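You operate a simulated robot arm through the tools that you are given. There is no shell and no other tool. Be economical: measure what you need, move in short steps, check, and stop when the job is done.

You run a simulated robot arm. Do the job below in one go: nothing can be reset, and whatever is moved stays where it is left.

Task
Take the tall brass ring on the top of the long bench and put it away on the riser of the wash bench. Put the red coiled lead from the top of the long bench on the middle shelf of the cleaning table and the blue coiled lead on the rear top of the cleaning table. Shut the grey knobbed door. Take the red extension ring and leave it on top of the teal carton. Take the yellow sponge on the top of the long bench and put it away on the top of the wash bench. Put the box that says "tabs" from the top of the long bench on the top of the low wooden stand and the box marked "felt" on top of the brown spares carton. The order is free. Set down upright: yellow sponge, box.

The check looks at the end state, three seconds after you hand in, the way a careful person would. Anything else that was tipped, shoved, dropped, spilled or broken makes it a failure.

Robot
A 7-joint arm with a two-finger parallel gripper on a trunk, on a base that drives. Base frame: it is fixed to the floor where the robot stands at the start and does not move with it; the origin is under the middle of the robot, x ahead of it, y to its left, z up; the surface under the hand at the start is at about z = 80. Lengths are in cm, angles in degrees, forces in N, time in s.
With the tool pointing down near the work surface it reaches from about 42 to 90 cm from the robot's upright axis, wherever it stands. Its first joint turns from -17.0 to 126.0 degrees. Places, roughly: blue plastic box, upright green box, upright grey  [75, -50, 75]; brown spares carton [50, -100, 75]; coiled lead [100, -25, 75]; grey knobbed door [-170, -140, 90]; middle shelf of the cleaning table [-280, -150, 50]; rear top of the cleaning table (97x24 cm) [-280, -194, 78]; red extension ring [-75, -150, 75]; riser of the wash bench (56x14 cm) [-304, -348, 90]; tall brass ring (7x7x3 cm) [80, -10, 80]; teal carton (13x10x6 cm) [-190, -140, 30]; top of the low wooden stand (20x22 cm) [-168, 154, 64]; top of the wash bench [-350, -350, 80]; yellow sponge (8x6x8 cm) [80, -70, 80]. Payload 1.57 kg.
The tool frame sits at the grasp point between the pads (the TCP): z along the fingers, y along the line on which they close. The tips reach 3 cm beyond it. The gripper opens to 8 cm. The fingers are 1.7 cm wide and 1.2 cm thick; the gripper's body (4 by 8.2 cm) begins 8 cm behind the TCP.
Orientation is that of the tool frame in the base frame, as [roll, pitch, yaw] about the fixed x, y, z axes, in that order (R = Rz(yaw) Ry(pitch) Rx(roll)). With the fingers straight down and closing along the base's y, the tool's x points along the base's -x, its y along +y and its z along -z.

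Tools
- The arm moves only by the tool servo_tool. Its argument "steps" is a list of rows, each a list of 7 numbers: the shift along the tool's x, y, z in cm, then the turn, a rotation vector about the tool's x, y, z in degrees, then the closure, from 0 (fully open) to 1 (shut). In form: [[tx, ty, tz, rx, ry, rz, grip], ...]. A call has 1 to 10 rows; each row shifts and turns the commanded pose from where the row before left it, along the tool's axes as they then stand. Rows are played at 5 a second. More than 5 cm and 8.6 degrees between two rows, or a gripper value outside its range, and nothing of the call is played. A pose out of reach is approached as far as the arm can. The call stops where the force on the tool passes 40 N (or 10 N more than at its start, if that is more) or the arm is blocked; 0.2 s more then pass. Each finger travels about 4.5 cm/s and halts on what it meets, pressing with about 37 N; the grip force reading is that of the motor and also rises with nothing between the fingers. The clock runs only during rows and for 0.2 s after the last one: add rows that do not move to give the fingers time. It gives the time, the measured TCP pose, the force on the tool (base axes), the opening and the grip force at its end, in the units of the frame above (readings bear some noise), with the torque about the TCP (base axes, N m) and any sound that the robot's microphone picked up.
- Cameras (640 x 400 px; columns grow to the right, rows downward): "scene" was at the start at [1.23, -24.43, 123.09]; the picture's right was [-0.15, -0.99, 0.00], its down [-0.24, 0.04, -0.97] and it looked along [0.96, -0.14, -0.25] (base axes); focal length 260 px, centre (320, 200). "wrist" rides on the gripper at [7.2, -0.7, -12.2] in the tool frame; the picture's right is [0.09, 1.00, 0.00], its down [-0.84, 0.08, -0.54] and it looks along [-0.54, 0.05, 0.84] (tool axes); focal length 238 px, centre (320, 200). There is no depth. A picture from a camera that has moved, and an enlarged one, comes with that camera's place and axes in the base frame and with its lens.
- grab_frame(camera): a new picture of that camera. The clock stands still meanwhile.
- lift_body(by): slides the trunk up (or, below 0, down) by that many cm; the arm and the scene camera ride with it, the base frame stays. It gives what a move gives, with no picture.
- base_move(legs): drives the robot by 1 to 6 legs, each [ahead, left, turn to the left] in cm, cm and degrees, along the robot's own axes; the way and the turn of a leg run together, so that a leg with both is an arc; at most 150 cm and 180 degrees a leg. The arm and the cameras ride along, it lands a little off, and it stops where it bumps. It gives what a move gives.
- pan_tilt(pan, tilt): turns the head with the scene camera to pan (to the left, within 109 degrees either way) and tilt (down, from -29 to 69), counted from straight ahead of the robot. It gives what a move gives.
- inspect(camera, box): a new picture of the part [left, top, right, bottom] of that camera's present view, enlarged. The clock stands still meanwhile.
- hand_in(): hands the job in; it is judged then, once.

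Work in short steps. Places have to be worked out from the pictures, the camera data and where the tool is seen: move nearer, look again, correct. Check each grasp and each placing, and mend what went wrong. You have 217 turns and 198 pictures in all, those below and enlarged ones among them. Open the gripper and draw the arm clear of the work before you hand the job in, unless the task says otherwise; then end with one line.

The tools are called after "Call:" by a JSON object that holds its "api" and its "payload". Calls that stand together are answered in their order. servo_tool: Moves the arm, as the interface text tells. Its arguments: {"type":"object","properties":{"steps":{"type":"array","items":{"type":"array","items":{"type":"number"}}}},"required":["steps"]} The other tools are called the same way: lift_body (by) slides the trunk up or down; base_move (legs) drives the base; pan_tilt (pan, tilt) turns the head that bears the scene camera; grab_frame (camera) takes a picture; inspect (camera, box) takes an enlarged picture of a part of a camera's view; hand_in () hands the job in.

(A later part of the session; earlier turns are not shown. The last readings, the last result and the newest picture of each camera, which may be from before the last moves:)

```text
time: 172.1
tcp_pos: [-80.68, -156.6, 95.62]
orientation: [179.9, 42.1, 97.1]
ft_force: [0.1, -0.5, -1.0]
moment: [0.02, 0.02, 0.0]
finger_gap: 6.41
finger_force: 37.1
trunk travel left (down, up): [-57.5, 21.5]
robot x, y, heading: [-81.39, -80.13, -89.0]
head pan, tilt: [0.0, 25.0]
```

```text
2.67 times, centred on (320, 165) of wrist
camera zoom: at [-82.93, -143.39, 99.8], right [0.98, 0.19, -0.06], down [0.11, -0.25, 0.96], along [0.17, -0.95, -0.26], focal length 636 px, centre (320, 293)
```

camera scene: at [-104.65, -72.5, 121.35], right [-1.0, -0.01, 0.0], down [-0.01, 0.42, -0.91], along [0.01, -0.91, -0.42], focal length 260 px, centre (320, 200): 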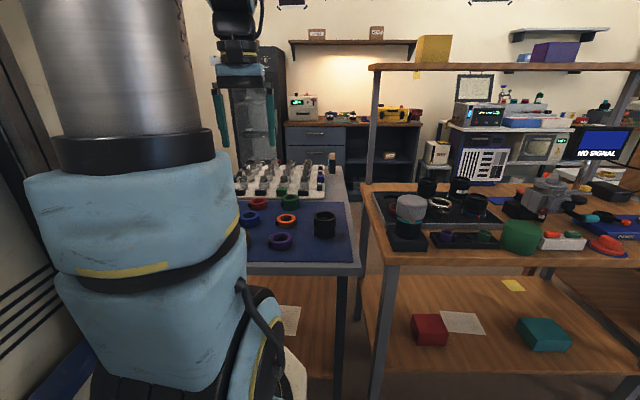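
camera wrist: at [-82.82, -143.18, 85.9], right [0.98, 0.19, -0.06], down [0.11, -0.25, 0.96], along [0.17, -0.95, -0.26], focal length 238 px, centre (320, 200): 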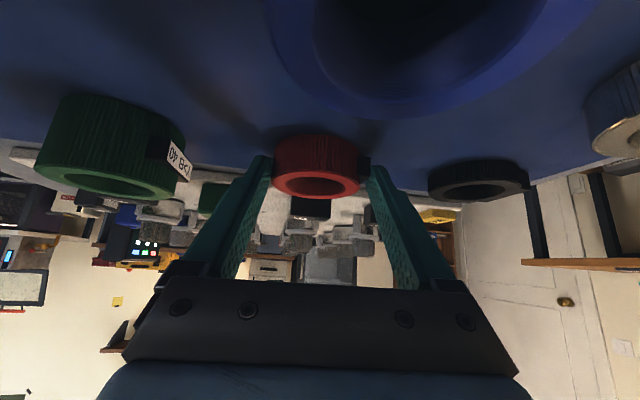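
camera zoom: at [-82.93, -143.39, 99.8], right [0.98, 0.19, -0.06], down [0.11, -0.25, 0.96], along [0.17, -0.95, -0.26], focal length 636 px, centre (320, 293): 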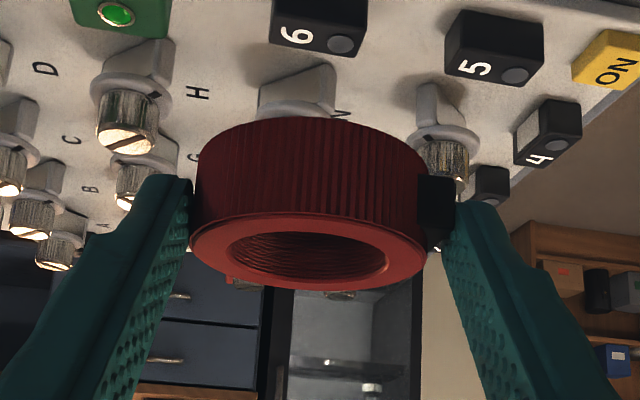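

Ring level in the hand. I back off and drive over to in front of the teal carton.

Call:
{"api": "base_move", "payload": {"legs": [[-48, 0, 0], [0, -106, 0]]}}

Call:
{"api": "pan_tilt", "payload": {"pan": 20, "tilt": 40}}

Call:
{"api": "grab_frame", "payload": {"camera": "scene"}}

Call:
{"api": "grab_frame", "payload": {"camera": "wrist"}}

```text
time: 180.0
tcp_pos: [-185.51, -110.21, 95.6]
orientation: [179.9, 42.0, 97.5]
ft_force: [1.4, -1.3, -0.7]
moment: [0.0, 0.04, 0.0]
finger_gap: 6.34
finger_force: 37.0
trunk travel left (down, up): [-57.5, 21.5]
robot x, y, heading: [-186.4, -33.24, -88.7]
head pan, tilt: [0.0, 25.0]
```

```text
time: 180.8
tcp_pos: [-185.52, -110.32, 95.62]
orientation: [179.9, 42.1, 97.5]
ft_force: [0.2, 0.3, -0.7]
moment: [0.03, 0.0, -0.02]
finger_gap: 6.34
finger_force: 37.1
trunk travel left (down, up): [-57.5, 21.5]
robot x, y, heading: [-186.73, -33.43, -88.5]
head pan, tilt: [20.0, 40.0]
```

```text
101 pictures are left
camera scene: at [-206.96, -33.9, 119.02], right [-0.93, -0.36, 0.0], down [-0.23, 0.6, -0.77], along [0.28, -0.71, -0.64], focal length 260 px, centre (320, 200)
```

scene: 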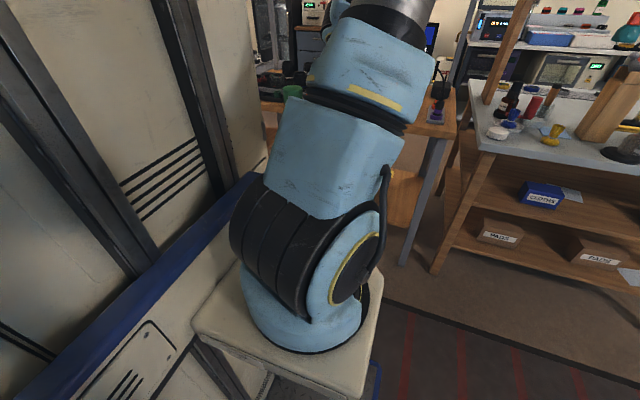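

```text
100 pictures are left
camera wrist: at [-187.8, -97.0, 99.78], right [0.98, 0.2, -0.06], down [0.11, -0.24, 0.96], along [0.18, -0.95, -0.26], focal length 238 px, centre (320, 200)
```

wrist: 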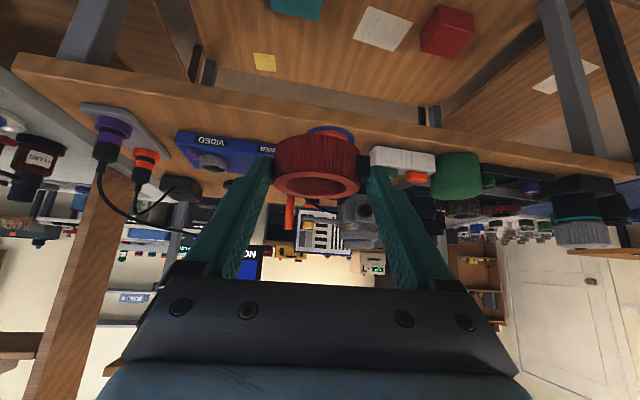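

I lower the trunk by 45 cm with the hand outside the table, then look.

Call:
{"api": "lift_body", "payload": {"by": -45}}

Call:
{"api": "grab_frame", "payload": {"camera": "wrist"}}

Call:
{"api": "grab_frame", "payload": {"camera": "scene"}}

```text
refused: -45 is not a number from -40 to 40
```

```text
99 pictures are left
camera wrist: at [-187.8, -97.0, 99.78], right [0.98, 0.2, -0.06], down [0.11, -0.24, 0.96], along [0.18, -0.95, -0.26], focal length 238 px, centre (320, 200)
```

wrist: 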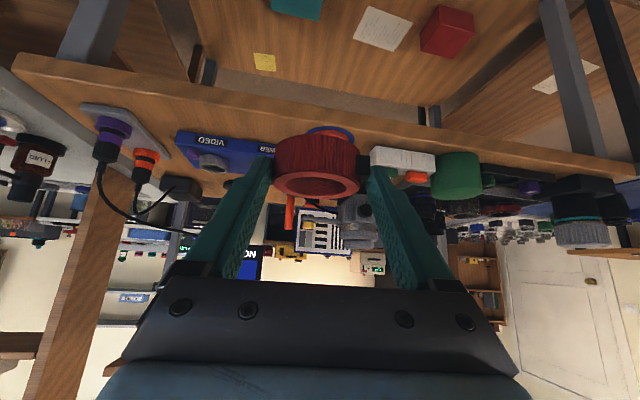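

```text
98 pictures are left
camera scene: at [-206.96, -33.9, 119.02], right [-0.93, -0.36, 0.0], down [-0.23, 0.6, -0.77], along [0.28, -0.71, -0.64], focal length 260 px, centre (320, 200)
```

scene: 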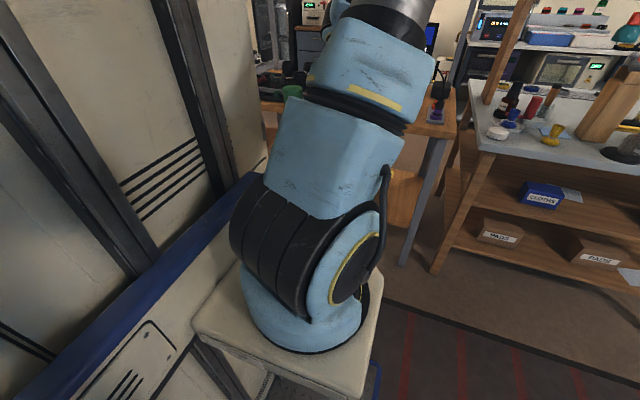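

Limit is 40 per call; I lower 40.

Call:
{"api": "lift_body", "payload": {"by": -40}}

Call:
{"api": "grab_frame", "payload": {"camera": "wrist"}}

```text
time: 184.7
tcp_pos: [-185.61, -110.28, 55.61]
orientation: [179.9, 42.1, 97.5]
ft_force: [0.2, 0.2, -1.6]
moment: [0.05, -0.02, 0.0]
finger_gap: 6.31
finger_force: 36.6
trunk travel left (down, up): [-17.5, 61.5]
robot x, y, heading: [-186.73, -33.24, -88.6]
head pan, tilt: [20.0, 40.0]
```

```text
97 pictures are left
camera wrist: at [-187.8, -96.99, 59.78], right [0.98, 0.2, -0.06], down [0.11, -0.24, 0.96], along [0.18, -0.95, -0.26], focal length 238 px, centre (320, 200)
```

wrist: 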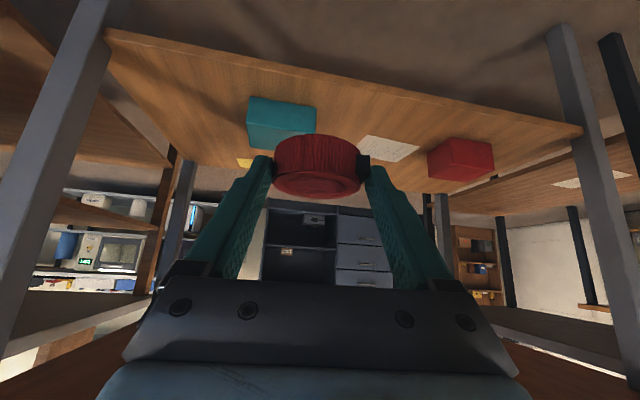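

The carton is clear: centre ≈ (-188.5,-142), top z≈36. I lower the trunk 12 more, then drive ahead 28.

Call:
{"api": "lift_body", "payload": {"by": -12}}

Call:
{"api": "base_move", "payload": {"legs": [[24, -3, 0]]}}

Call:
{"api": "grab_frame", "payload": {"camera": "wrist"}}

```text
time: 186.2
tcp_pos: [-185.44, -110.3, 43.56]
orientation: [179.8, 42.2, 97.6]
ft_force: [-0.3, -0.2, -1.0]
moment: [0.04, 0.04, 0.01]
finger_gap: 6.3
finger_force: 36.8
trunk travel left (down, up): [-5.5, 73.5]
robot x, y, heading: [-187.11, -33.34, -88.9]
head pan, tilt: [20.0, 40.0]
```

```text
time: 187.9
tcp_pos: [-187.42, -134.07, 43.65]
orientation: [179.9, 42.1, 98.0]
ft_force: [-0.9, 0.1, -0.6]
moment: [0.02, 0.0, -0.01]
finger_gap: 6.29
finger_force: 37.1
trunk travel left (down, up): [-5.5, 73.5]
robot x, y, heading: [-189.42, -57.3, -88.5]
head pan, tilt: [20.0, 40.0]
```

```text
96 pictures are left
camera wrist: at [-189.77, -120.93, 47.78], right [0.98, 0.21, -0.06], down [0.11, -0.24, 0.96], along [0.19, -0.95, -0.26], focal length 238 px, centre (320, 200)
```

wrist: 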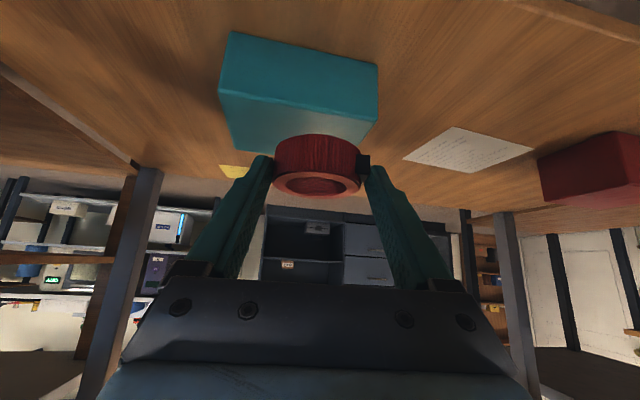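

Carton confirmed: x -194.8…-181.9, y -137.5…-147.5, top z 36. I move forward over its centre.

Call:
{"api": "servo_tool", "payload": {"steps": [[-2.58, -0.79, 2.33, 0, 0, 0, 0.6], [-2.58, -0.79, 2.33, 0, 0, 0, 0.6], [1.0, 0, 1.11, 0, 0, 0, 0.6], [0.67, 0, 0.74, 0, 0, 0, 0.6], [0, 0, 0, 0, 0, 0, 0.6]]}}

Call:
{"api": "grab_frame", "payload": {"camera": "wrist"}}

```text
time: 189.1
tcp_pos: [-187.82, -141.1, 40.97]
orientation: [179.9, 42.1, 97.9]
ft_force: [0.2, 0.0, -1.0]
moment: [0.03, -0.04, -0.02]
finger_gap: 6.26
finger_force: 37.3
trunk travel left (down, up): [-5.5, 73.5]
robot x, y, heading: [-189.21, -57.61, -88.4]
head pan, tilt: [20.0, 40.0]
```

```text
95 pictures are left
camera wrist: at [-190.23, -127.93, 45.19], right [0.98, 0.21, -0.06], down [0.11, -0.24, 0.96], along [0.19, -0.95, -0.26], focal length 238 px, centre (320, 200)
```

wrist: 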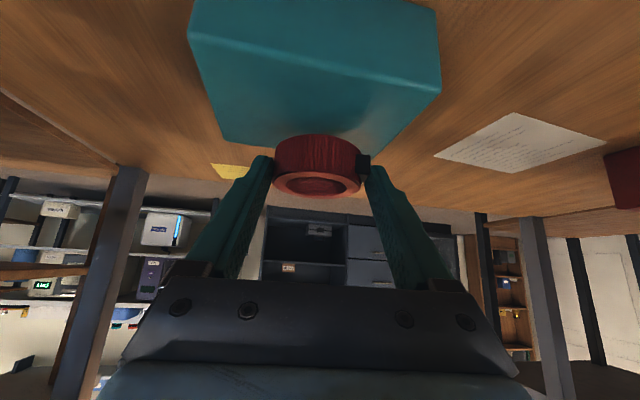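

Well centred. I lower in small steps to contact.

Call:
{"api": "servo_tool", "payload": {"steps": [[0.67, 0, 0.74, 0, 0, 0, 0.6], [0.27, 0, 0.3, 0, 0, 0, 0.6], [0.2, 0, 0.22, 0, 0, 0, 0.6], [0, 0, 0, 0, 0, 0, 0.6]]}}

```text
time: 190.1
tcp_pos: [-187.88, -141.41, 39.43]
orientation: [179.9, 42.2, 98.0]
ft_force: [-0.1, -2.3, 2.8]
moment: [-0.11, -0.14, -0.05]
finger_gap: 6.29
finger_force: 37.5
trunk travel left (down, up): [-5.5, 73.5]
robot x, y, heading: [-189.27, -57.32, -88.3]
head pan, tilt: [20.0, 40.0]
```

Touching (≈4 N change). I lower a hair more, release, and withdraw upward along the fingers.

Call:
{"api": "servo_tool", "payload": {"steps": [[0.13, 0, 0.15, 0, 0, 0, 0.6], [0, 0, 0, 0, 0, 0, 0], [0, 0, 0, 0, 0, 0, 0], [0, 0, 0, 0, 0, 0, 0], [0, 0, -3, 0, 0, 0, 0], [0, 0, -4, 0, 0, 0, 0], [0, 0, 0, 0, 0, 0, 0]]}}

Call:
{"api": "grab_frame", "payload": {"camera": "wrist"}}

```text
time: 191.7
tcp_pos: [-188.62, -136.78, 44.31]
orientation: [179.9, 42.1, 98.0]
ft_force: [0.2, -0.1, -0.2]
moment: [0.01, -0.03, 0.01]
finger_gap: 8.01
finger_force: 0.1
trunk travel left (down, up): [-5.5, 73.5]
robot x, y, heading: [-189.42, -57.31, -88.3]
head pan, tilt: [20.0, 40.0]
```

```text
94 pictures are left
camera wrist: at [-191.01, -123.59, 48.56], right [0.98, 0.21, -0.06], down [0.11, -0.24, 0.96], along [0.18, -0.95, -0.26], focal length 238 px, centre (320, 200)
```

wrist: 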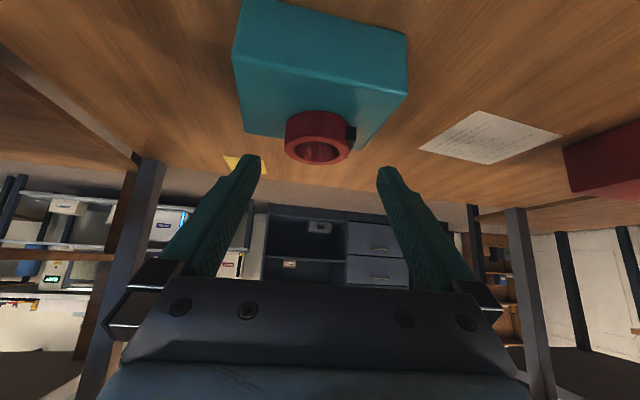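

The ring is on the carton; I enlarge to check how far from the edge it sits.

Call:
{"api": "inspect", "payload": {"camera": "wrist", "box": [220, 20, 420, 180]}}

```text
2.50 times, centred on (320, 100) of wrist
camera zoom: at [-191.01, -123.59, 48.56], right [0.98, 0.21, -0.06], down [0.11, -0.24, 0.96], along [0.18, -0.95, -0.26], focal length 596 px, centre (320, 450)
```

zoom: 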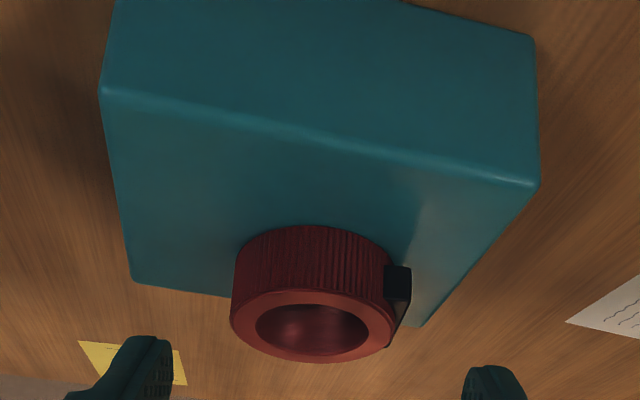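

The ring rests fully supported, centre ~2.6 cm inside the edge: fine. I withdraw, raise the trunk again and straighten the tool.

Call:
{"api": "servo_tool", "payload": {"steps": [[3.6, 0, -3.2, 0, 0, 0, 0], [3.6, 0, -3.2, 0, 0, 0, 0], [0, 0, 0, 0, 0, 0, 0]]}}

Call:
{"api": "base_move", "payload": {"legs": [[-40, 0, 0]]}}

Call:
{"api": "lift_body", "payload": {"by": 40}}

Call:
{"api": "lift_body", "payload": {"by": 12}}

Call:
{"api": "servo_tool", "payload": {"steps": [[0, 0, -1.5, 0, 7, 0, 0], [0, 0, -1.5, 0, 7, 0, 0], [0, 0, -1.5, 0, 7, 0, 0], [0, 0, -1.5, 0, 7, 0, 0], [0, 0, -1.5, 0, 7, 0, 0], [0, 0, -1.5, 0, 7.1, 0, 0], [0, 0, 0, 0, 0, 0, 0]]}}

```text
time: 192.5
tcp_pos: [-190.0, -127.1, 44.44]
orientation: [179.9, 42.1, 98.1]
ft_force: [-0.5, 0.7, 0.0]
moment: [0.0, 0.01, 0.0]
finger_gap: 8.01
finger_force: 0.0
trunk travel left (down, up): [-5.5, 73.5]
robot x, y, heading: [-189.69, -57.51, -88.4]
head pan, tilt: [20.0, 40.0]
```

```text
time: 195.0
tcp_pos: [-191.44, -86.64, 44.33]
orientation: [179.9, 42.1, 97.7]
ft_force: [0.5, 0.1, 0.4]
moment: [0.03, 0.01, 0.0]
finger_gap: 7.99
finger_force: 0.0
trunk travel left (down, up): [-5.5, 73.5]
robot x, y, heading: [-190.17, -16.7, -88.7]
head pan, tilt: [20.0, 40.0]
```

```text
time: 198.9
tcp_pos: [-191.48, -86.68, 84.36]
orientation: [179.9, 42.1, 97.6]
ft_force: [0.2, 0.3, -0.2]
moment: [-0.02, 0.03, 0.0]
finger_gap: 7.98
finger_force: 0.0
trunk travel left (down, up): [-45.5, 33.5]
robot x, y, heading: [-190.18, -16.99, -88.4]
head pan, tilt: [20.0, 40.0]
```

```text
time: 200.4
tcp_pos: [-191.53, -86.82, 96.27]
orientation: [179.8, 42.1, 97.7]
ft_force: [-0.1, 0.4, -0.2]
moment: [-0.01, -0.01, 0.0]
finger_gap: 7.99
finger_force: 0.0
trunk travel left (down, up): [-57.5, 21.5]
robot x, y, heading: [-190.45, -16.98, -88.8]
head pan, tilt: [20.0, 40.0]
```

```text
time: 202.0
tcp_pos: [-192.47, -83.74, 103.06]
orientation: [-179.0, 4.9, 96.9]
ft_force: [0.1, -0.5, -0.3]
moment: [-0.02, 0.04, 0.01]
finger_gap: 7.97
finger_force: 0.1
out of reach, approached as far as the arm can: row 1, 2
trunk travel left (down, up): [-57.5, 21.5]
robot x, y, heading: [-190.58, -16.83, -88.7]
head pan, tilt: [20.0, 40.0]
```

Then I correct the residual tilt and drive back to the long bench.

Call:
{"api": "servo_tool", "payload": {"steps": [[0, 0, -1.5, -1, 4.9, 0, 0], [0, 0, -1.5, 0, 0, 0, 0], [0, 0, 0, 0, 0, 0, 0]]}}

Call:
{"api": "base_move", "payload": {"legs": [[0, 0, 88.7], [150, 0, 0], [38, -28, 0]]}}

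Call:
{"api": "grab_frame", "payload": {"camera": "wrist"}}

```text
time: 202.8
tcp_pos: [-192.46, -83.58, 106.02]
orientation: [-179.9, 0.2, 96.9]
ft_force: [0.7, 0.0, -0.7]
moment: [0.02, 0.01, 0.02]
finger_gap: 8.02
finger_force: 0.1
trunk travel left (down, up): [-57.5, 21.5]
robot x, y, heading: [-191.05, -17.05, -88.6]
head pan, tilt: [20.0, 40.0]
```

```text
time: 216.5
tcp_pos: [65.76, -33.23, 105.98]
orientation: [-179.9, 0.1, -170.9]
ft_force: [-0.9, 0.2, 0.0]
moment: [0.04, 0.02, -0.04]
finger_gap: 7.99
finger_force: 0.1
trunk travel left (down, up): [-57.5, 21.5]
robot x, y, heading: [-0.93, -33.69, 3.6]
head pan, tilt: [20.0, 40.0]
```

```text
92 pictures are left
camera wrist: at [58.78, -35.03, 118.13], right [-0.25, 0.97, 0.0], down [0.81, 0.21, 0.54], along [0.53, 0.13, -0.84], focal length 238 px, centre (320, 200)
```

wrist: 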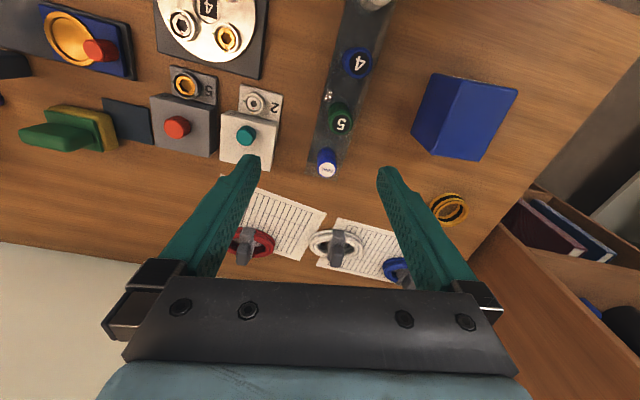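

Switch boxes and sponge appear where they were. The red lead's clip is near (94,-42); I move closer.

Call:
{"api": "base_move", "payload": {"legs": [[9, -9, -3.6]]}}

Call:
{"api": "servo_tool", "payload": {"steps": [[-4, 0, 1, 0, 0, 4, 0], [-4, 0, 1, 0, 0, 2, 0], [-4, 0, 1, 0, 0, 0, 0], [0, 0, 0, 0, 0, 0, 0]]}}

Call:
{"api": "grab_frame", "payload": {"camera": "wrist"}}

```text
time: 217.8
tcp_pos: [74.16, -44.57, 106.03]
orientation: [-179.9, 0.2, -173.7]
ft_force: [0.4, -0.2, -0.2]
moment: [-0.01, 0.01, 0.0]
finger_gap: 8.03
finger_force: 0.0
trunk travel left (down, up): [-57.5, 21.5]
robot x, y, heading: [7.95, -41.62, 0.7]
head pan, tilt: [20.0, 40.0]
```

```text
time: 218.8
tcp_pos: [85.71, -44.28, 103.19]
orientation: [-179.9, 0.1, -179.7]
ft_force: [0.1, 1.1, 0.0]
moment: [0.0, -0.01, -0.01]
finger_gap: 8.01
finger_force: 0.1
trunk travel left (down, up): [-57.5, 21.5]
robot x, y, heading: [7.65, -41.8, 0.7]
head pan, tilt: [20.0, 40.0]
```

```text
91 pictures are left
camera wrist: at [78.69, -45.01, 115.26], right [-0.1, 1.0, 0.0], down [0.84, 0.08, 0.54], along [0.54, 0.05, -0.84], focal length 238 px, centre (320, 200)
```

wrist: 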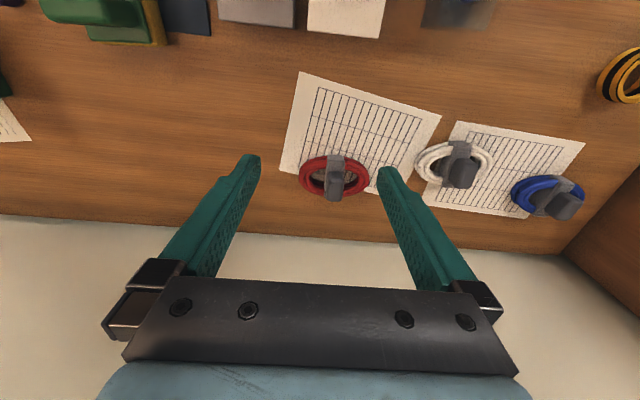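

Call:
{"api": "inspect", "payload": {"camera": "wrist", "box": [280, 120, 440, 220]}}

```text
4.00 times, centred on (360, 170) of wrist
camera zoom: at [78.69, -45.01, 115.26], right [-0.1, 1.0, 0.0], down [0.84, 0.08, 0.54], along [0.54, 0.05, -0.84], focal length 953 px, centre (160, 320)
```

zoom: 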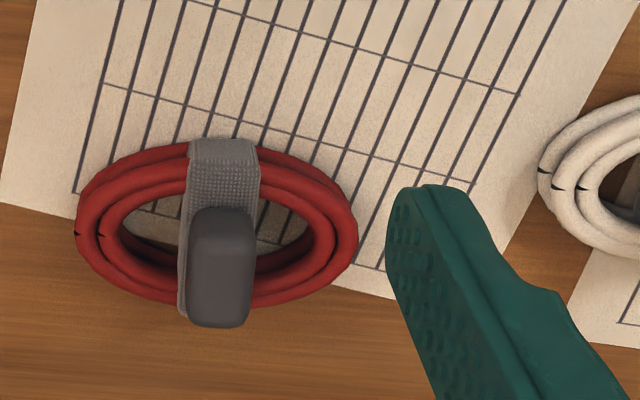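

The red lead carries an upright grey tab/post, ~2 cm wide, at (95.8,-41.4), top z≈88: a good grip. I need a little more reach, so I drive ahead 4 cm.

Call:
{"api": "base_move", "payload": {"legs": [[4, 0, 0]]}}

Call:
{"api": "servo_tool", "payload": {"steps": [[-3, 1.5, 2, 0, 0, 0, 0.3], [-2.5, 1, 2, 0, 0, 0, 0.3], [0, 0, 3, 0, 0, 0, 0.3], [0, 0, 0, 0, 0, 0, 0.3]]}}

Call:
{"api": "grab_frame", "payload": {"camera": "wrist"}}

```text
time: 219.4
tcp_pos: [85.69, -44.28, 103.18]
orientation: [-179.9, 0.2, -179.8]
ft_force: [-0.9, -0.4, 0.1]
moment: [0.0, 0.02, -0.04]
finger_gap: 7.99
finger_force: 0.1
trunk travel left (down, up): [-57.5, 21.5]
robot x, y, heading: [7.48, -41.84, 1.0]
head pan, tilt: [20.0, 40.0]
stopped in leg 1: the robot was blocked; the commanded pose is now the measured one
```

```text
time: 220.4
tcp_pos: [91.18, -41.79, 96.23]
orientation: [180.0, 0.1, -179.7]
ft_force: [0.6, 0.4, -0.5]
moment: [-0.03, -0.01, 0.02]
finger_gap: 5.62
finger_force: 0.0
trunk travel left (down, up): [-57.5, 21.5]
robot x, y, heading: [7.68, -41.79, 0.8]
head pan, tilt: [20.0, 40.0]
```

```text
89 pictures are left
camera wrist: at [84.09, -42.45, 108.33], right [-0.1, 1.0, 0.0], down [0.84, 0.08, 0.54], along [0.54, 0.05, -0.84], focal length 238 px, centre (320, 200)
```

wrist: 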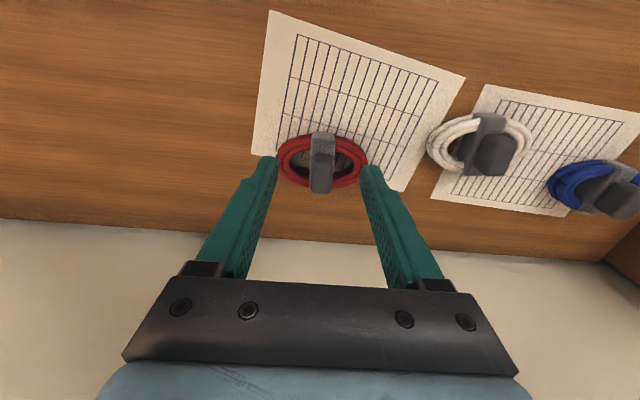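

Aligned in y; the post's centre is x≈95.3. I extend and descend onto it.

Call:
{"api": "servo_tool", "payload": {"steps": [[-1.5, 0.2, 2.5, 0, 0, 0, 0.3], [-1.5, 0, 2.5, 0, 0, 0, 0.3], [-1.1, 0, 1.5, 0, 0, 0, 0.3], [0, 0, 0, 0, 0, 0, 0.3]]}}

Call:
{"api": "grab_frame", "payload": {"camera": "wrist"}}

```text
time: 221.4
tcp_pos: [95.36, -41.32, 89.55]
orientation: [-180.0, 0.0, -179.7]
ft_force: [0.5, 0.2, 0.4]
moment: [0.0, 0.0, 0.02]
finger_gap: 5.57
finger_force: 0.0
trunk travel left (down, up): [-57.5, 21.5]
robot x, y, heading: [7.45, -41.77, 0.8]
head pan, tilt: [20.0, 40.0]
```

```text
88 pictures are left
camera wrist: at [88.23, -42.18, 101.66], right [-0.1, 1.0, 0.0], down [0.84, 0.08, 0.54], along [0.54, 0.05, -0.84], focal length 238 px, centre (320, 200)
```

wrist: 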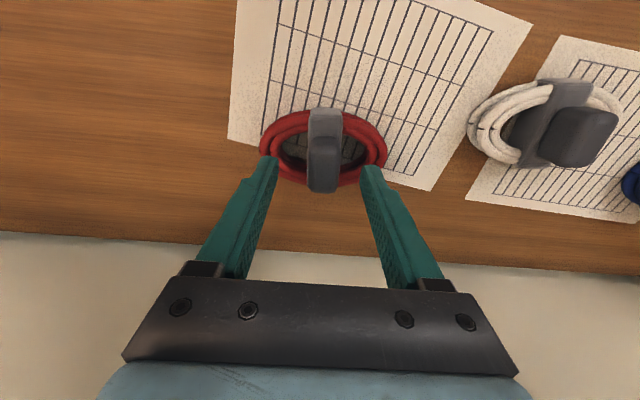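

Good. I lower 3.2 cm and close on the post.

Call:
{"api": "servo_tool", "payload": {"steps": [[0, 0.1, 1.6, 0, 0, 0, 0.3], [0, 0, 1.6, 0, 0, 0, 0.3], [0, 0, 0, 0, 0, 0, 1], [0, 0, 0, 0, 0, 0, 1], [0, 0, 0, 0, 0, 0, 1], [0, 0, 0, 0, 0, 0, 1]]}}

Call:
{"api": "servo_tool", "payload": {"steps": [[0, 0, -3, 0, 0, 0, 1], [0, 0, -4, 0, 0, 0, 1], [0, 0, 0, 0, 0, 0, 1]]}}

Call:
{"api": "grab_frame", "payload": {"camera": "wrist"}}

```text
time: 222.8
tcp_pos: [95.21, -41.38, 86.52]
orientation: [-179.9, 0.1, -179.7]
ft_force: [-0.2, 1.5, 0.6]
moment: [0.1, -0.1, 0.07]
finger_gap: 2.35
finger_force: 32.3
trunk travel left (down, up): [-57.5, 21.5]
robot x, y, heading: [7.48, -41.63, 0.9]
head pan, tilt: [20.0, 40.0]
```

```text
time: 223.7
tcp_pos: [95.25, -41.51, 93.53]
orientation: [-179.8, 0.1, -179.7]
ft_force: [-0.3, 0.8, -2.5]
moment: [0.02, 0.03, 0.02]
finger_gap: 2.33
finger_force: 36.0
trunk travel left (down, up): [-57.5, 21.5]
robot x, y, heading: [7.39, -41.87, 0.7]
head pan, tilt: [20.0, 40.0]
```

```text
87 pictures are left
camera wrist: at [88.17, -42.13, 105.66], right [-0.1, 1.0, 0.0], down [0.84, 0.08, 0.54], along [0.54, 0.05, -0.84], focal length 238 px, centre (320, 200)
```

wrist: 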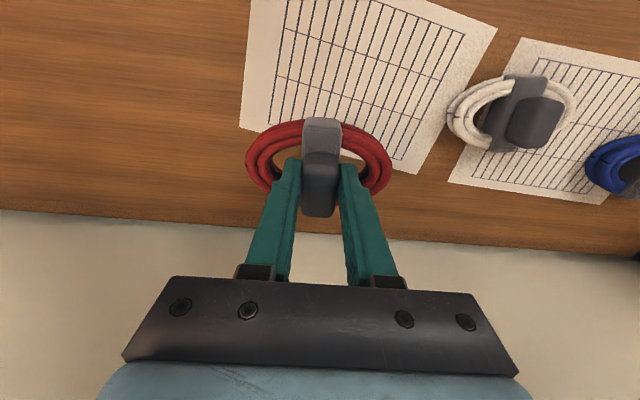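

The red lead is held by its post. For the shelf I need a forward-pitched grip, so I'll set it down at a near free spot on the bench around (66,-87) and regrasp pitched. First lift and retract.

Call:
{"api": "servo_tool", "payload": {"steps": [[0.5, 0, -4.5, 0, 0, 0, 1], [0.5, 0, -4.5, 0, 0, 0, 1], [1, 0, -4.5, 0, 0, 0, 1], [1, 0, -4.5, 0, 0, 0, 1], [4.8, 0, 0, 0, 0, 0, 1], [4.8, 0, 0, 0, 0, 0, 1], [4.8, 0, 0, 0, 0, 0, 1], [4.8, 0, 0, 0, 0, 0, 1], [4.8, 0, 0, 0, 0, 0, 1], [0, 0, 0, 0, 0, 0, 1]]}}

```text
time: 225.8
tcp_pos: [82.86, -37.58, 115.87]
orientation: [179.9, 0.3, -179.8]
ft_force: [-0.8, 0.2, 0.4]
moment: [0.02, -0.05, -0.01]
finger_gap: 2.33
finger_force: 35.3
out of reach, approached as far as the arm can: row 4, 5, 6, 7, 8
trunk travel left (down, up): [-57.5, 21.5]
robot x, y, heading: [7.28, -41.91, 1.0]
head pan, tilt: [20.0, 40.0]
```

The weight reading vanished; I check the hand.

Call:
{"api": "grab_frame", "payload": {"camera": "wrist"}}

```text
86 pictures are left
camera wrist: at [75.68, -38.36, 127.92], right [-0.1, 1.0, 0.0], down [0.83, 0.08, 0.55], along [0.55, 0.05, -0.84], focal length 238 px, centre (320, 200)
```

wrist: 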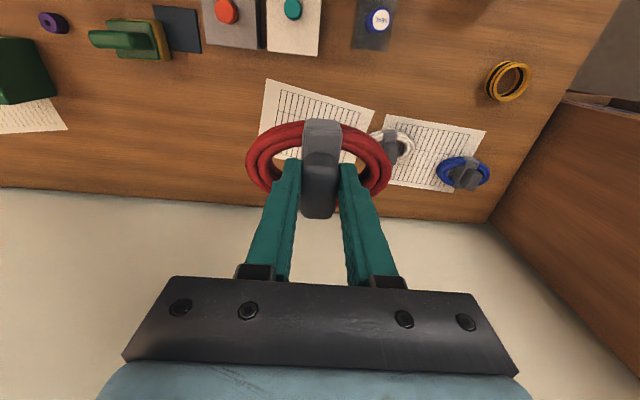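

Still held (noise). I retract further and drive right along the bench.

Call:
{"api": "servo_tool", "payload": {"steps": [[4.8, 0, 0, 0, 0, 0, 1], [4.8, 0, 0, 0, 0, 0, 1], [4.8, 0, 0, 0, 0, 0, 1], [0, 0, 0, 0, 0, 0, 1]]}}

Call:
{"api": "base_move", "payload": {"legs": [[-3, -47, 0]]}}

Call:
{"api": "grab_frame", "payload": {"camera": "wrist"}}

```text
time: 226.8
tcp_pos: [68.68, -37.62, 115.49]
orientation: [-179.9, 0.1, -179.7]
ft_force: [0.2, 0.2, -1.4]
moment: [-0.01, 0.01, 0.0]
finger_gap: 2.33
finger_force: 35.5
trunk travel left (down, up): [-57.5, 21.5]
robot x, y, heading: [7.04, -41.8, 1.1]
head pan, tilt: [20.0, 40.0]
```

```text
time: 229.6
tcp_pos: [66.2, -84.02, 115.46]
orientation: [-179.9, 0.2, -179.8]
ft_force: [0.3, 0.9, -1.7]
moment: [0.03, 0.02, -0.02]
finger_gap: 2.33
finger_force: 35.5
trunk travel left (down, up): [-57.5, 21.5]
robot x, y, heading: [5.18, -87.93, 1.0]
head pan, tilt: [20.0, 40.0]
```

```text
85 pictures are left
camera wrist: at [59.19, -84.74, 127.67], right [-0.09, 1.0, 0.0], down [0.84, 0.08, 0.54], along [0.54, 0.05, -0.84], focal length 238 px, centre (320, 200)
```

wrist: 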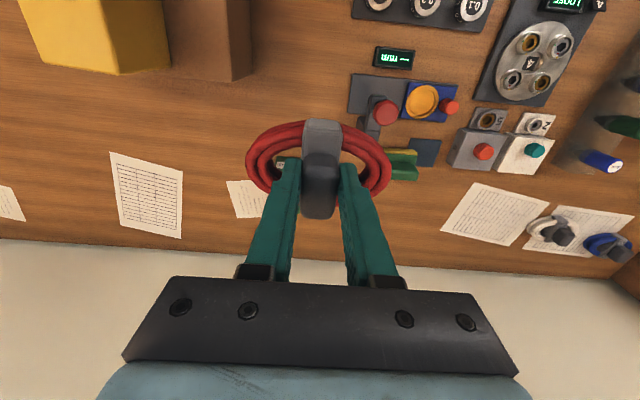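

The strip between carton (y=-96) and gauge (y=-78) is free. I shift y by -3 and lower to just above the bench.

Call:
{"api": "servo_tool", "payload": {"steps": [[0, -3, 0, 0, 0, 0, 1], [0, 0, 4.6, 0, 0, 0, 1], [0, 0, 4.6, 0, 0, 0, 1], [0, 0, 4.6, 0, 0, 0, 1], [0, 0, 4.6, 0, 0, 0, 1], [0, 0, 4.6, 0, 0, 0, 1], [0, 0, 4.6, 0, 0, 0, 1], [0, 0, 0.8, 0, 0, 0, 1], [0, 0, 0.4, 0, 0, 0, 1], [0, 0, 0, 0, 0, 0, 1]]}}

```text
time: 231.8
tcp_pos: [66.35, -87.21, 86.6]
orientation: [-179.9, 0.1, -179.9]
ft_force: [-0.1, 0.3, -1.0]
moment: [0.04, 0.01, 0.01]
finger_gap: 2.34
finger_force: 35.1
trunk travel left (down, up): [-57.5, 21.5]
robot x, y, heading: [4.97, -87.88, 0.7]
head pan, tilt: [20.0, 40.0]
```

Call:
{"api": "servo_tool", "payload": {"steps": [[0, 0, 0.3, 0, 0, 0, 1], [0, 0, 0, 0, 0, 0, 0.2], [0, 0, 0, 0, 0, 0, 0.2], [0, 0, 0, 0, -8.5, 0, 0.2], [0, 0, 0, 0, -8.5, 0, 0.2], [0, 0, 0, 0, -8.5, 0, 0.2], [0, 0, 0, 0, -8.5, 0, 0.2], [0, 0, 0, 0, -8.5, 0, 0.2], [0, 0, 0, 0, -8.5, 0, 0.2], [0, 0, 0, 0, 0, 0, 0.2]]}}

Call:
{"api": "grab_frame", "payload": {"camera": "wrist"}}

```text
time: 233.5
tcp_pos: [63.89, -88.1, 85.61]
orientation: [-178.7, 26.2, 174.5]
ft_force: [-5.1, 5.2, 12.9]
moment: [0.58, 0.04, 0.3]
finger_gap: 6.75
finger_force: 2.1
trunk travel left (down, up): [-57.5, 21.5]
robot x, y, heading: [5.27, -87.93, 0.7]
head pan, tilt: [20.0, 40.0]
stopped in row 8: the force on the tool passed its limit at 54 N (the readings are from after the stop); the commanded pose is now the measured one
```

```text
84 pictures are left
camera wrist: at [52.22, -87.43, 93.35], right [0.02, 1.0, -0.06], down [0.52, 0.04, 0.85], along [0.85, -0.05, -0.52], focal length 238 px, centre (320, 200)
```

wrist: 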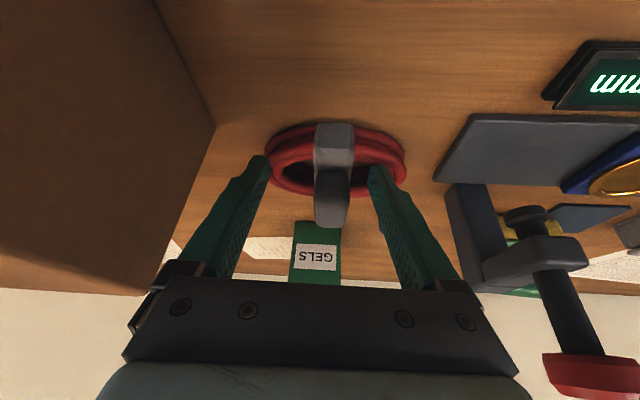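

The right fingertip touched the coil. I raise 3 cm, narrow the opening, then finish the pitch there.

Call:
{"api": "servo_tool", "payload": {"steps": [[-1.3, 0, -2.7, 0, 0, 0, 0.45], [0, 0, 0, -1.3, 0, -5, 0.45], [0, 0, 0, 0, -6, 0, 0.45], [0, 0, 0, 0, -6, 0, 0.45], [0, 0, 0, 0, -6, 0, 0.45], [0, 0, 0, 0, 0, 0, 0.45]]}}

Call:
{"api": "grab_frame", "payload": {"camera": "wrist"}}

```text
time: 234.9
tcp_pos: [63.84, -88.19, 88.55]
orientation: [-176.7, 43.9, -178.9]
ft_force: [0.2, 0.0, -0.2]
moment: [0.02, 0.01, -0.02]
finger_gap: 4.39
finger_force: 0.2
trunk travel left (down, up): [-57.5, 21.5]
robot x, y, heading: [4.91, -87.92, 0.7]
head pan, tilt: [20.0, 40.0]
```

```text
83 pictures are left
camera wrist: at [50.31, -88.54, 92.31], right [-0.05, 0.99, -0.1], down [0.23, 0.11, 0.97], along [0.97, 0.02, -0.23], focal length 238 px, centre (320, 200)
```

wrist: 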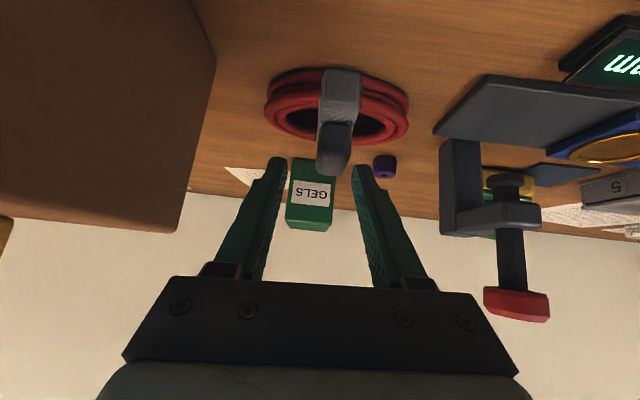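

The lead stands fine. Post is at about (66.8,-87.4), top z≈86.5. I correct roll, shift +0.8 y and advance 3 cm along the fingers, then look.

Call:
{"api": "servo_tool", "payload": {"steps": [[0, 0.76, 0, -3.3, 0, 0, 0.45], [0.1, 0, 1.5, 0, 0, 0, 0.45], [0.05, 0, 1.4, 0, 0, 0, 0.45], [0, 0, 0, 0, 0, 0, 0.45]]}}

Call:
{"api": "grab_frame", "payload": {"camera": "wrist"}}

```text
time: 235.9
tcp_pos: [65.99, -87.38, 86.24]
orientation: [-179.9, 43.8, -178.9]
ft_force: [0.3, 0.3, -1.2]
moment: [0.01, 0.01, -0.02]
finger_gap: 4.39
finger_force: 0.0
trunk travel left (down, up): [-57.5, 21.5]
robot x, y, heading: [5.12, -88.54, 0.8]
head pan, tilt: [20.0, 40.0]
```

```text
82 pictures are left
camera wrist: at [52.45, -88.41, 90.04], right [-0.09, 0.99, -0.06], down [0.23, 0.08, 0.97], along [0.97, 0.07, -0.23], focal length 238 px, centre (320, 200)
```

wrist: 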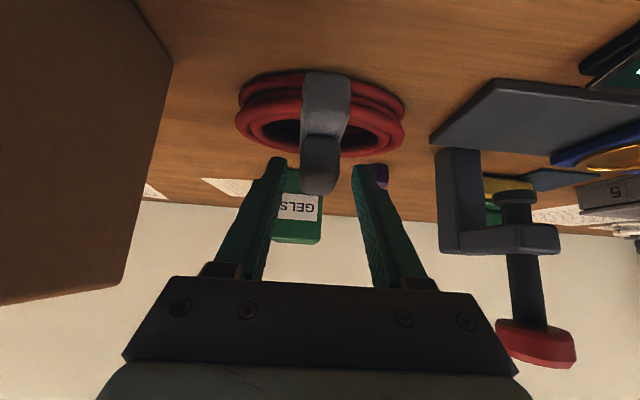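

Post sits between the fingertips. I close and lift.

Call:
{"api": "servo_tool", "payload": {"steps": [[0, 0, 0, 0, 0, 0, 1], [0, 0, 0, 0, 0, 0, 1], [0, 0, 0, 0, 0, 0, 1], [0, 0, 0, 0, 0, 0, 1], [-0.7, 0, -0.72, 0, 0, 0, 1], [-2.1, 0, -2.16, 0, 0, 0, 1], [0, 0, 0, 0, 0, 0, 1]]}}

Call:
{"api": "grab_frame", "payload": {"camera": "wrist"}}

```text
time: 237.5
tcp_pos: [66.05, -87.39, 90.34]
orientation: [180.0, 44.0, -178.8]
ft_force: [0.6, 0.6, -1.7]
moment: [0.0, 0.0, 0.01]
finger_gap: 2.35
finger_force: 35.7
trunk travel left (down, up): [-57.5, 21.5]
robot x, y, heading: [5.23, -88.01, 0.7]
head pan, tilt: [20.0, 40.0]
```

```text
81 pictures are left
camera wrist: at [52.51, -88.44, 94.08], right [-0.09, 0.99, -0.06], down [0.23, 0.08, 0.97], along [0.97, 0.07, -0.23], focal length 238 px, centre (320, 200)
```

wrist: 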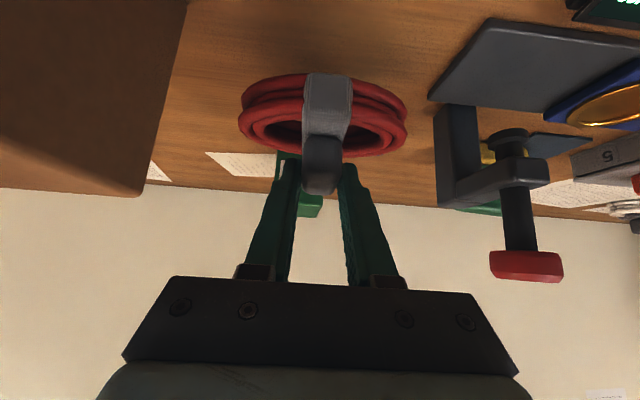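

Held level. I raise it and back away from the bench.

Call:
{"api": "servo_tool", "payload": {"steps": [[-3.1, 0, -3.24, 0, 0, 0, 1], [-3.1, 0, -3.24, 0, 0, 0, 1], [-3.1, 0, -3.24, 0, 0, 0, 1], [-3.1, 0, -3.24, 0, 0, 0, 1], [0, 0, 0, 0, 0, 0, 1]]}}

```text
time: 238.7
tcp_pos: [65.38, -87.45, 108.24]
orientation: [-180.0, 43.9, -178.8]
ft_force: [0.3, 0.1, -2.1]
moment: [-0.03, 0.02, 0.0]
finger_gap: 2.34
finger_force: 35.5
trunk travel left (down, up): [-57.5, 21.5]
robot x, y, heading: [5.59, -88.04, 0.8]
head pan, tilt: [20.0, 40.0]
```

Call:
{"api": "base_move", "payload": {"legs": [[-70, 55, 0], [0, 0, -90], [0, -108, 0], [0, -108, 0]]}}

Call:
{"api": "pan_tilt", "payload": {"pan": 0, "tilt": 30}}

Call:
{"api": "grab_frame", "payload": {"camera": "scene"}}

```text
time: 257.6
tcp_pos: [-282.79, -86.68, 108.01]
orientation: [-180.0, 43.9, 89.1]
ft_force: [0.0, -0.1, -1.5]
moment: [-0.01, -0.01, -0.01]
finger_gap: 2.33
finger_force: 35.7
trunk travel left (down, up): [-57.5, 21.5]
robot x, y, heading: [-281.28, -26.25, -91.4]
head pan, tilt: [20.0, 40.0]
```

```text
time: 258.4
tcp_pos: [-282.83, -86.72, 108.1]
orientation: [180.0, 43.9, 89.0]
ft_force: [1.3, 0.1, -1.3]
moment: [0.03, 0.0, -0.02]
finger_gap: 2.34
finger_force: 35.0
trunk travel left (down, up): [-57.5, 21.5]
robot x, y, heading: [-281.24, -26.29, -91.5]
head pan, tilt: [0.0, 30.0]
```

```text
80 pictures are left
camera scene: at [-304.32, -26.81, 120.54], right [-1.0, 0.02, 0.0], down [0.01, 0.5, -0.87], along [-0.02, -0.87, -0.5], focal length 260 px, centre (320, 200)
```

scene: 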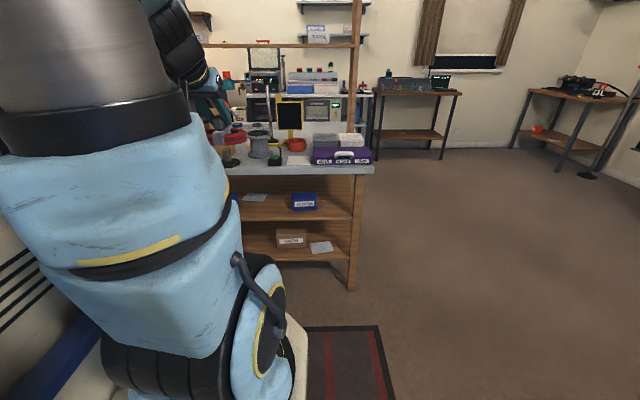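

I lower the trunk 40 and look at the shelf from the wrist camera.

Call:
{"api": "lift_body", "payload": {"by": -40}}

Call:
{"api": "grab_frame", "payload": {"camera": "wrist"}}

```text
time: 262.3
tcp_pos: [-282.78, -86.67, 68.13]
orientation: [179.9, 43.9, 89.0]
ft_force: [0.4, -0.6, -1.5]
moment: [0.0, -0.03, -0.02]
finger_gap: 2.31
finger_force: 36.1
trunk travel left (down, up): [-17.5, 61.5]
robot x, y, heading: [-281.15, -25.89, -91.6]
head pan, tilt: [0.0, 30.0]
```

```text
79 pictures are left
camera wrist: at [-283.18, -73.09, 71.82], right [1.0, 0.05, -0.06], down [0.07, -0.23, 0.97], along [0.03, -0.97, -0.23], focal length 238 px, centre (320, 200)
```

wrist: 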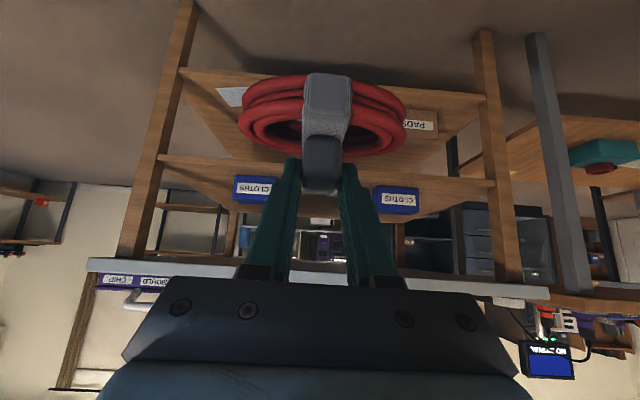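

The gap between the two CLOTHS boxes is x -292…-266 and the shelf front is y≈-131. I lower 10 more and drive in to just before the shelf.

Call:
{"api": "lift_body", "payload": {"by": -10}}

Call:
{"api": "base_move", "payload": {"legs": [[34, 4.5, 0]]}}

Call:
{"api": "grab_frame", "payload": {"camera": "wrist"}}

Call:
{"api": "pan_tilt", "payload": {"pan": 30, "tilt": 25}}

Call:
{"api": "grab_frame", "payload": {"camera": "scene"}}

```text
time: 263.6
tcp_pos: [-282.88, -86.7, 58.08]
orientation: [180.0, 43.9, 89.1]
ft_force: [-0.4, 0.0, -1.6]
moment: [0.03, 0.02, 0.01]
finger_gap: 2.34
finger_force: 35.2
trunk travel left (down, up): [-7.5, 71.5]
robot x, y, heading: [-281.37, -26.06, -91.1]
head pan, tilt: [0.0, 30.0]
```

```text
time: 265.9
tcp_pos: [-278.63, -121.52, 58.07]
orientation: [179.9, 43.9, 89.5]
ft_force: [-0.2, 0.2, -2.3]
moment: [0.0, -0.02, -0.02]
finger_gap: 2.32
finger_force: 35.2
trunk travel left (down, up): [-7.5, 71.5]
robot x, y, heading: [-277.83, -60.92, -91.1]
head pan, tilt: [0.0, 30.0]
```

```text
78 pictures are left
camera wrist: at [-279.07, -108.01, 61.82], right [1.0, 0.06, -0.06], down [0.07, -0.23, 0.97], along [0.04, -0.97, -0.23], focal length 238 px, centre (320, 200)
```

wrist: 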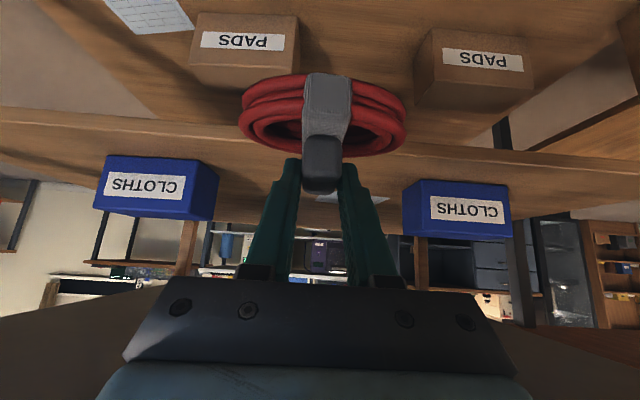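

```text
time: 266.8
tcp_pos: [-278.74, -121.63, 58.02]
orientation: [-180.0, 43.9, 89.4]
ft_force: [-1.1, 0.0, -2.1]
moment: [0.0, 0.01, -0.02]
finger_gap: 2.32
finger_force: 35.8
trunk travel left (down, up): [-7.5, 71.5]
robot x, y, heading: [-277.36, -61.27, -91.3]
head pan, tilt: [30.0, 25.0]
```

```text
77 pictures are left
camera scene: at [-295.91, -60.89, 71.34], right [-0.87, -0.48, 0.0], down [-0.2, 0.37, -0.91], along [0.44, -0.79, -0.42], focal length 260 px, centre (320, 200)
```

scene: 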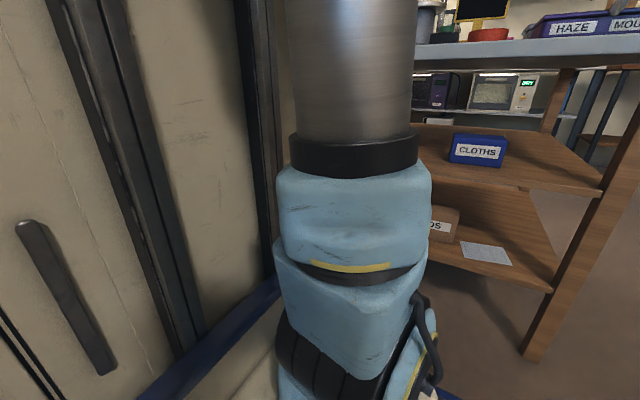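

Shelf height and gap confirmed. I slide the hand forward 12 cm under the tabletop in small steps, force-guarded.

Call:
{"api": "servo_tool", "payload": {"steps": [[-1.8, 0, 1.73, 0, 0, 0, 1], [-1.8, 0, 1.73, 0, 0, 0, 1], [-1.8, 0, 1.73, 0, 0, 0, 1], [-1.8, 0, 1.73, 0, 0, 0, 1], [-1.8, 0, 1.73, 0, 0, 0, 1], [0, 0, 0, 0, 0, 0, 1]]}}

Call:
{"api": "grab_frame", "payload": {"camera": "wrist"}}

Call:
{"api": "grab_frame", "payload": {"camera": "scene"}}

```text
time: 268.2
tcp_pos: [-278.69, -134.21, 57.77]
orientation: [180.0, 43.9, 89.6]
ft_force: [0.9, -0.5, -1.2]
moment: [0.02, 0.02, 0.02]
finger_gap: 2.3
finger_force: 35.5
trunk travel left (down, up): [-7.5, 71.5]
robot x, y, heading: [-277.51, -61.32, -91.0]
head pan, tilt: [30.0, 25.0]
```

```text
76 pictures are left
camera wrist: at [-279.11, -120.59, 61.64], right [1.0, 0.06, -0.06], down [0.08, -0.23, 0.97], along [0.04, -0.97, -0.23], focal length 238 px, centre (320, 200)
```

wrist: 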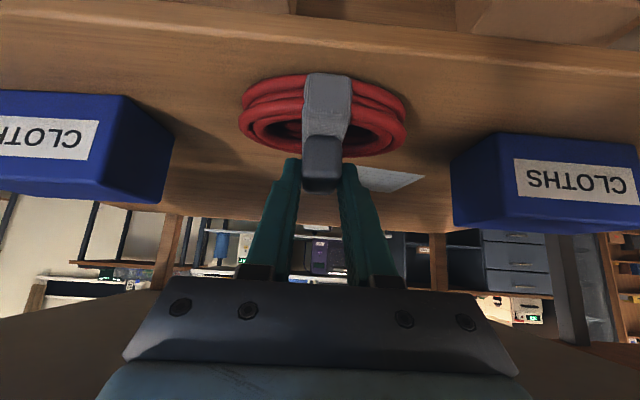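

```text
75 pictures are left
camera scene: at [-295.9, -60.88, 71.34], right [-0.87, -0.48, 0.0], down [-0.2, 0.37, -0.91], along [0.44, -0.79, -0.42], focal length 260 px, centre (320, 200)
```

scene: 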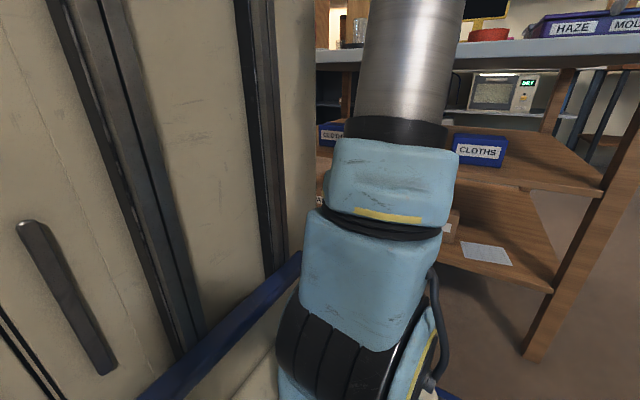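

I advance 2.5 more, then lower to contact.

Call:
{"api": "servo_tool", "payload": {"steps": [[-0.9, 0, 0.87, 0, 0, 0, 1], [-0.9, 0, 0.87, 0, 0, 0, 1], [0.42, 0, 0.43, 0, 0, 0, 1], [0.28, 0, 0.29, 0, 0, 0, 1], [0, 0, 0, 0, 0, 0, 1]]}}

```text
time: 269.4
tcp_pos: [-278.78, -136.57, 57.36]
orientation: [-180.0, 44.1, 89.4]
ft_force: [-1.8, 8.4, 19.6]
moment: [0.94, 0.11, 0.0]
finger_gap: 2.35
finger_force: 35.6
trunk travel left (down, up): [-7.5, 71.5]
robot x, y, heading: [-277.37, -61.3, -91.2]
head pan, tilt: [30.0, 25.0]
```

Contact with the shelf (20 N). I ease up 0.2 cm and open.

Call:
{"api": "servo_tool", "payload": {"steps": [[-0.14, 0, -0.14, 0, 0, 0, 1], [0, 0, 0, 0, 0, 0, 0.5], [0, 0, 0, 0, 0, 0, 0.5], [0, 0, 0, 0, 0, 0, 0.5], [0, 0, 0, 0, 0, 0, 0.5]]}}

Call:
{"api": "grab_frame", "payload": {"camera": "wrist"}}

```text
time: 270.6
tcp_pos: [-278.92, -136.43, 57.24]
orientation: [180.0, 43.9, 89.4]
ft_force: [0.2, 0.2, 0.2]
moment: [0.01, 0.0, 0.04]
finger_gap: 4.01
finger_force: 0.1
trunk travel left (down, up): [-7.5, 71.5]
robot x, y, heading: [-277.8, -61.0, -90.8]
head pan, tilt: [30.0, 25.0]
```

```text
74 pictures are left
camera wrist: at [-279.26, -122.92, 61.02], right [1.0, 0.06, -0.06], down [0.07, -0.23, 0.97], along [0.04, -0.97, -0.23], focal length 238 px, centre (320, 200)
```

wrist: 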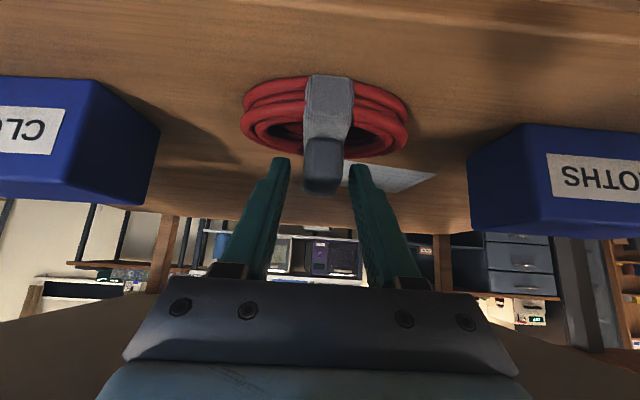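

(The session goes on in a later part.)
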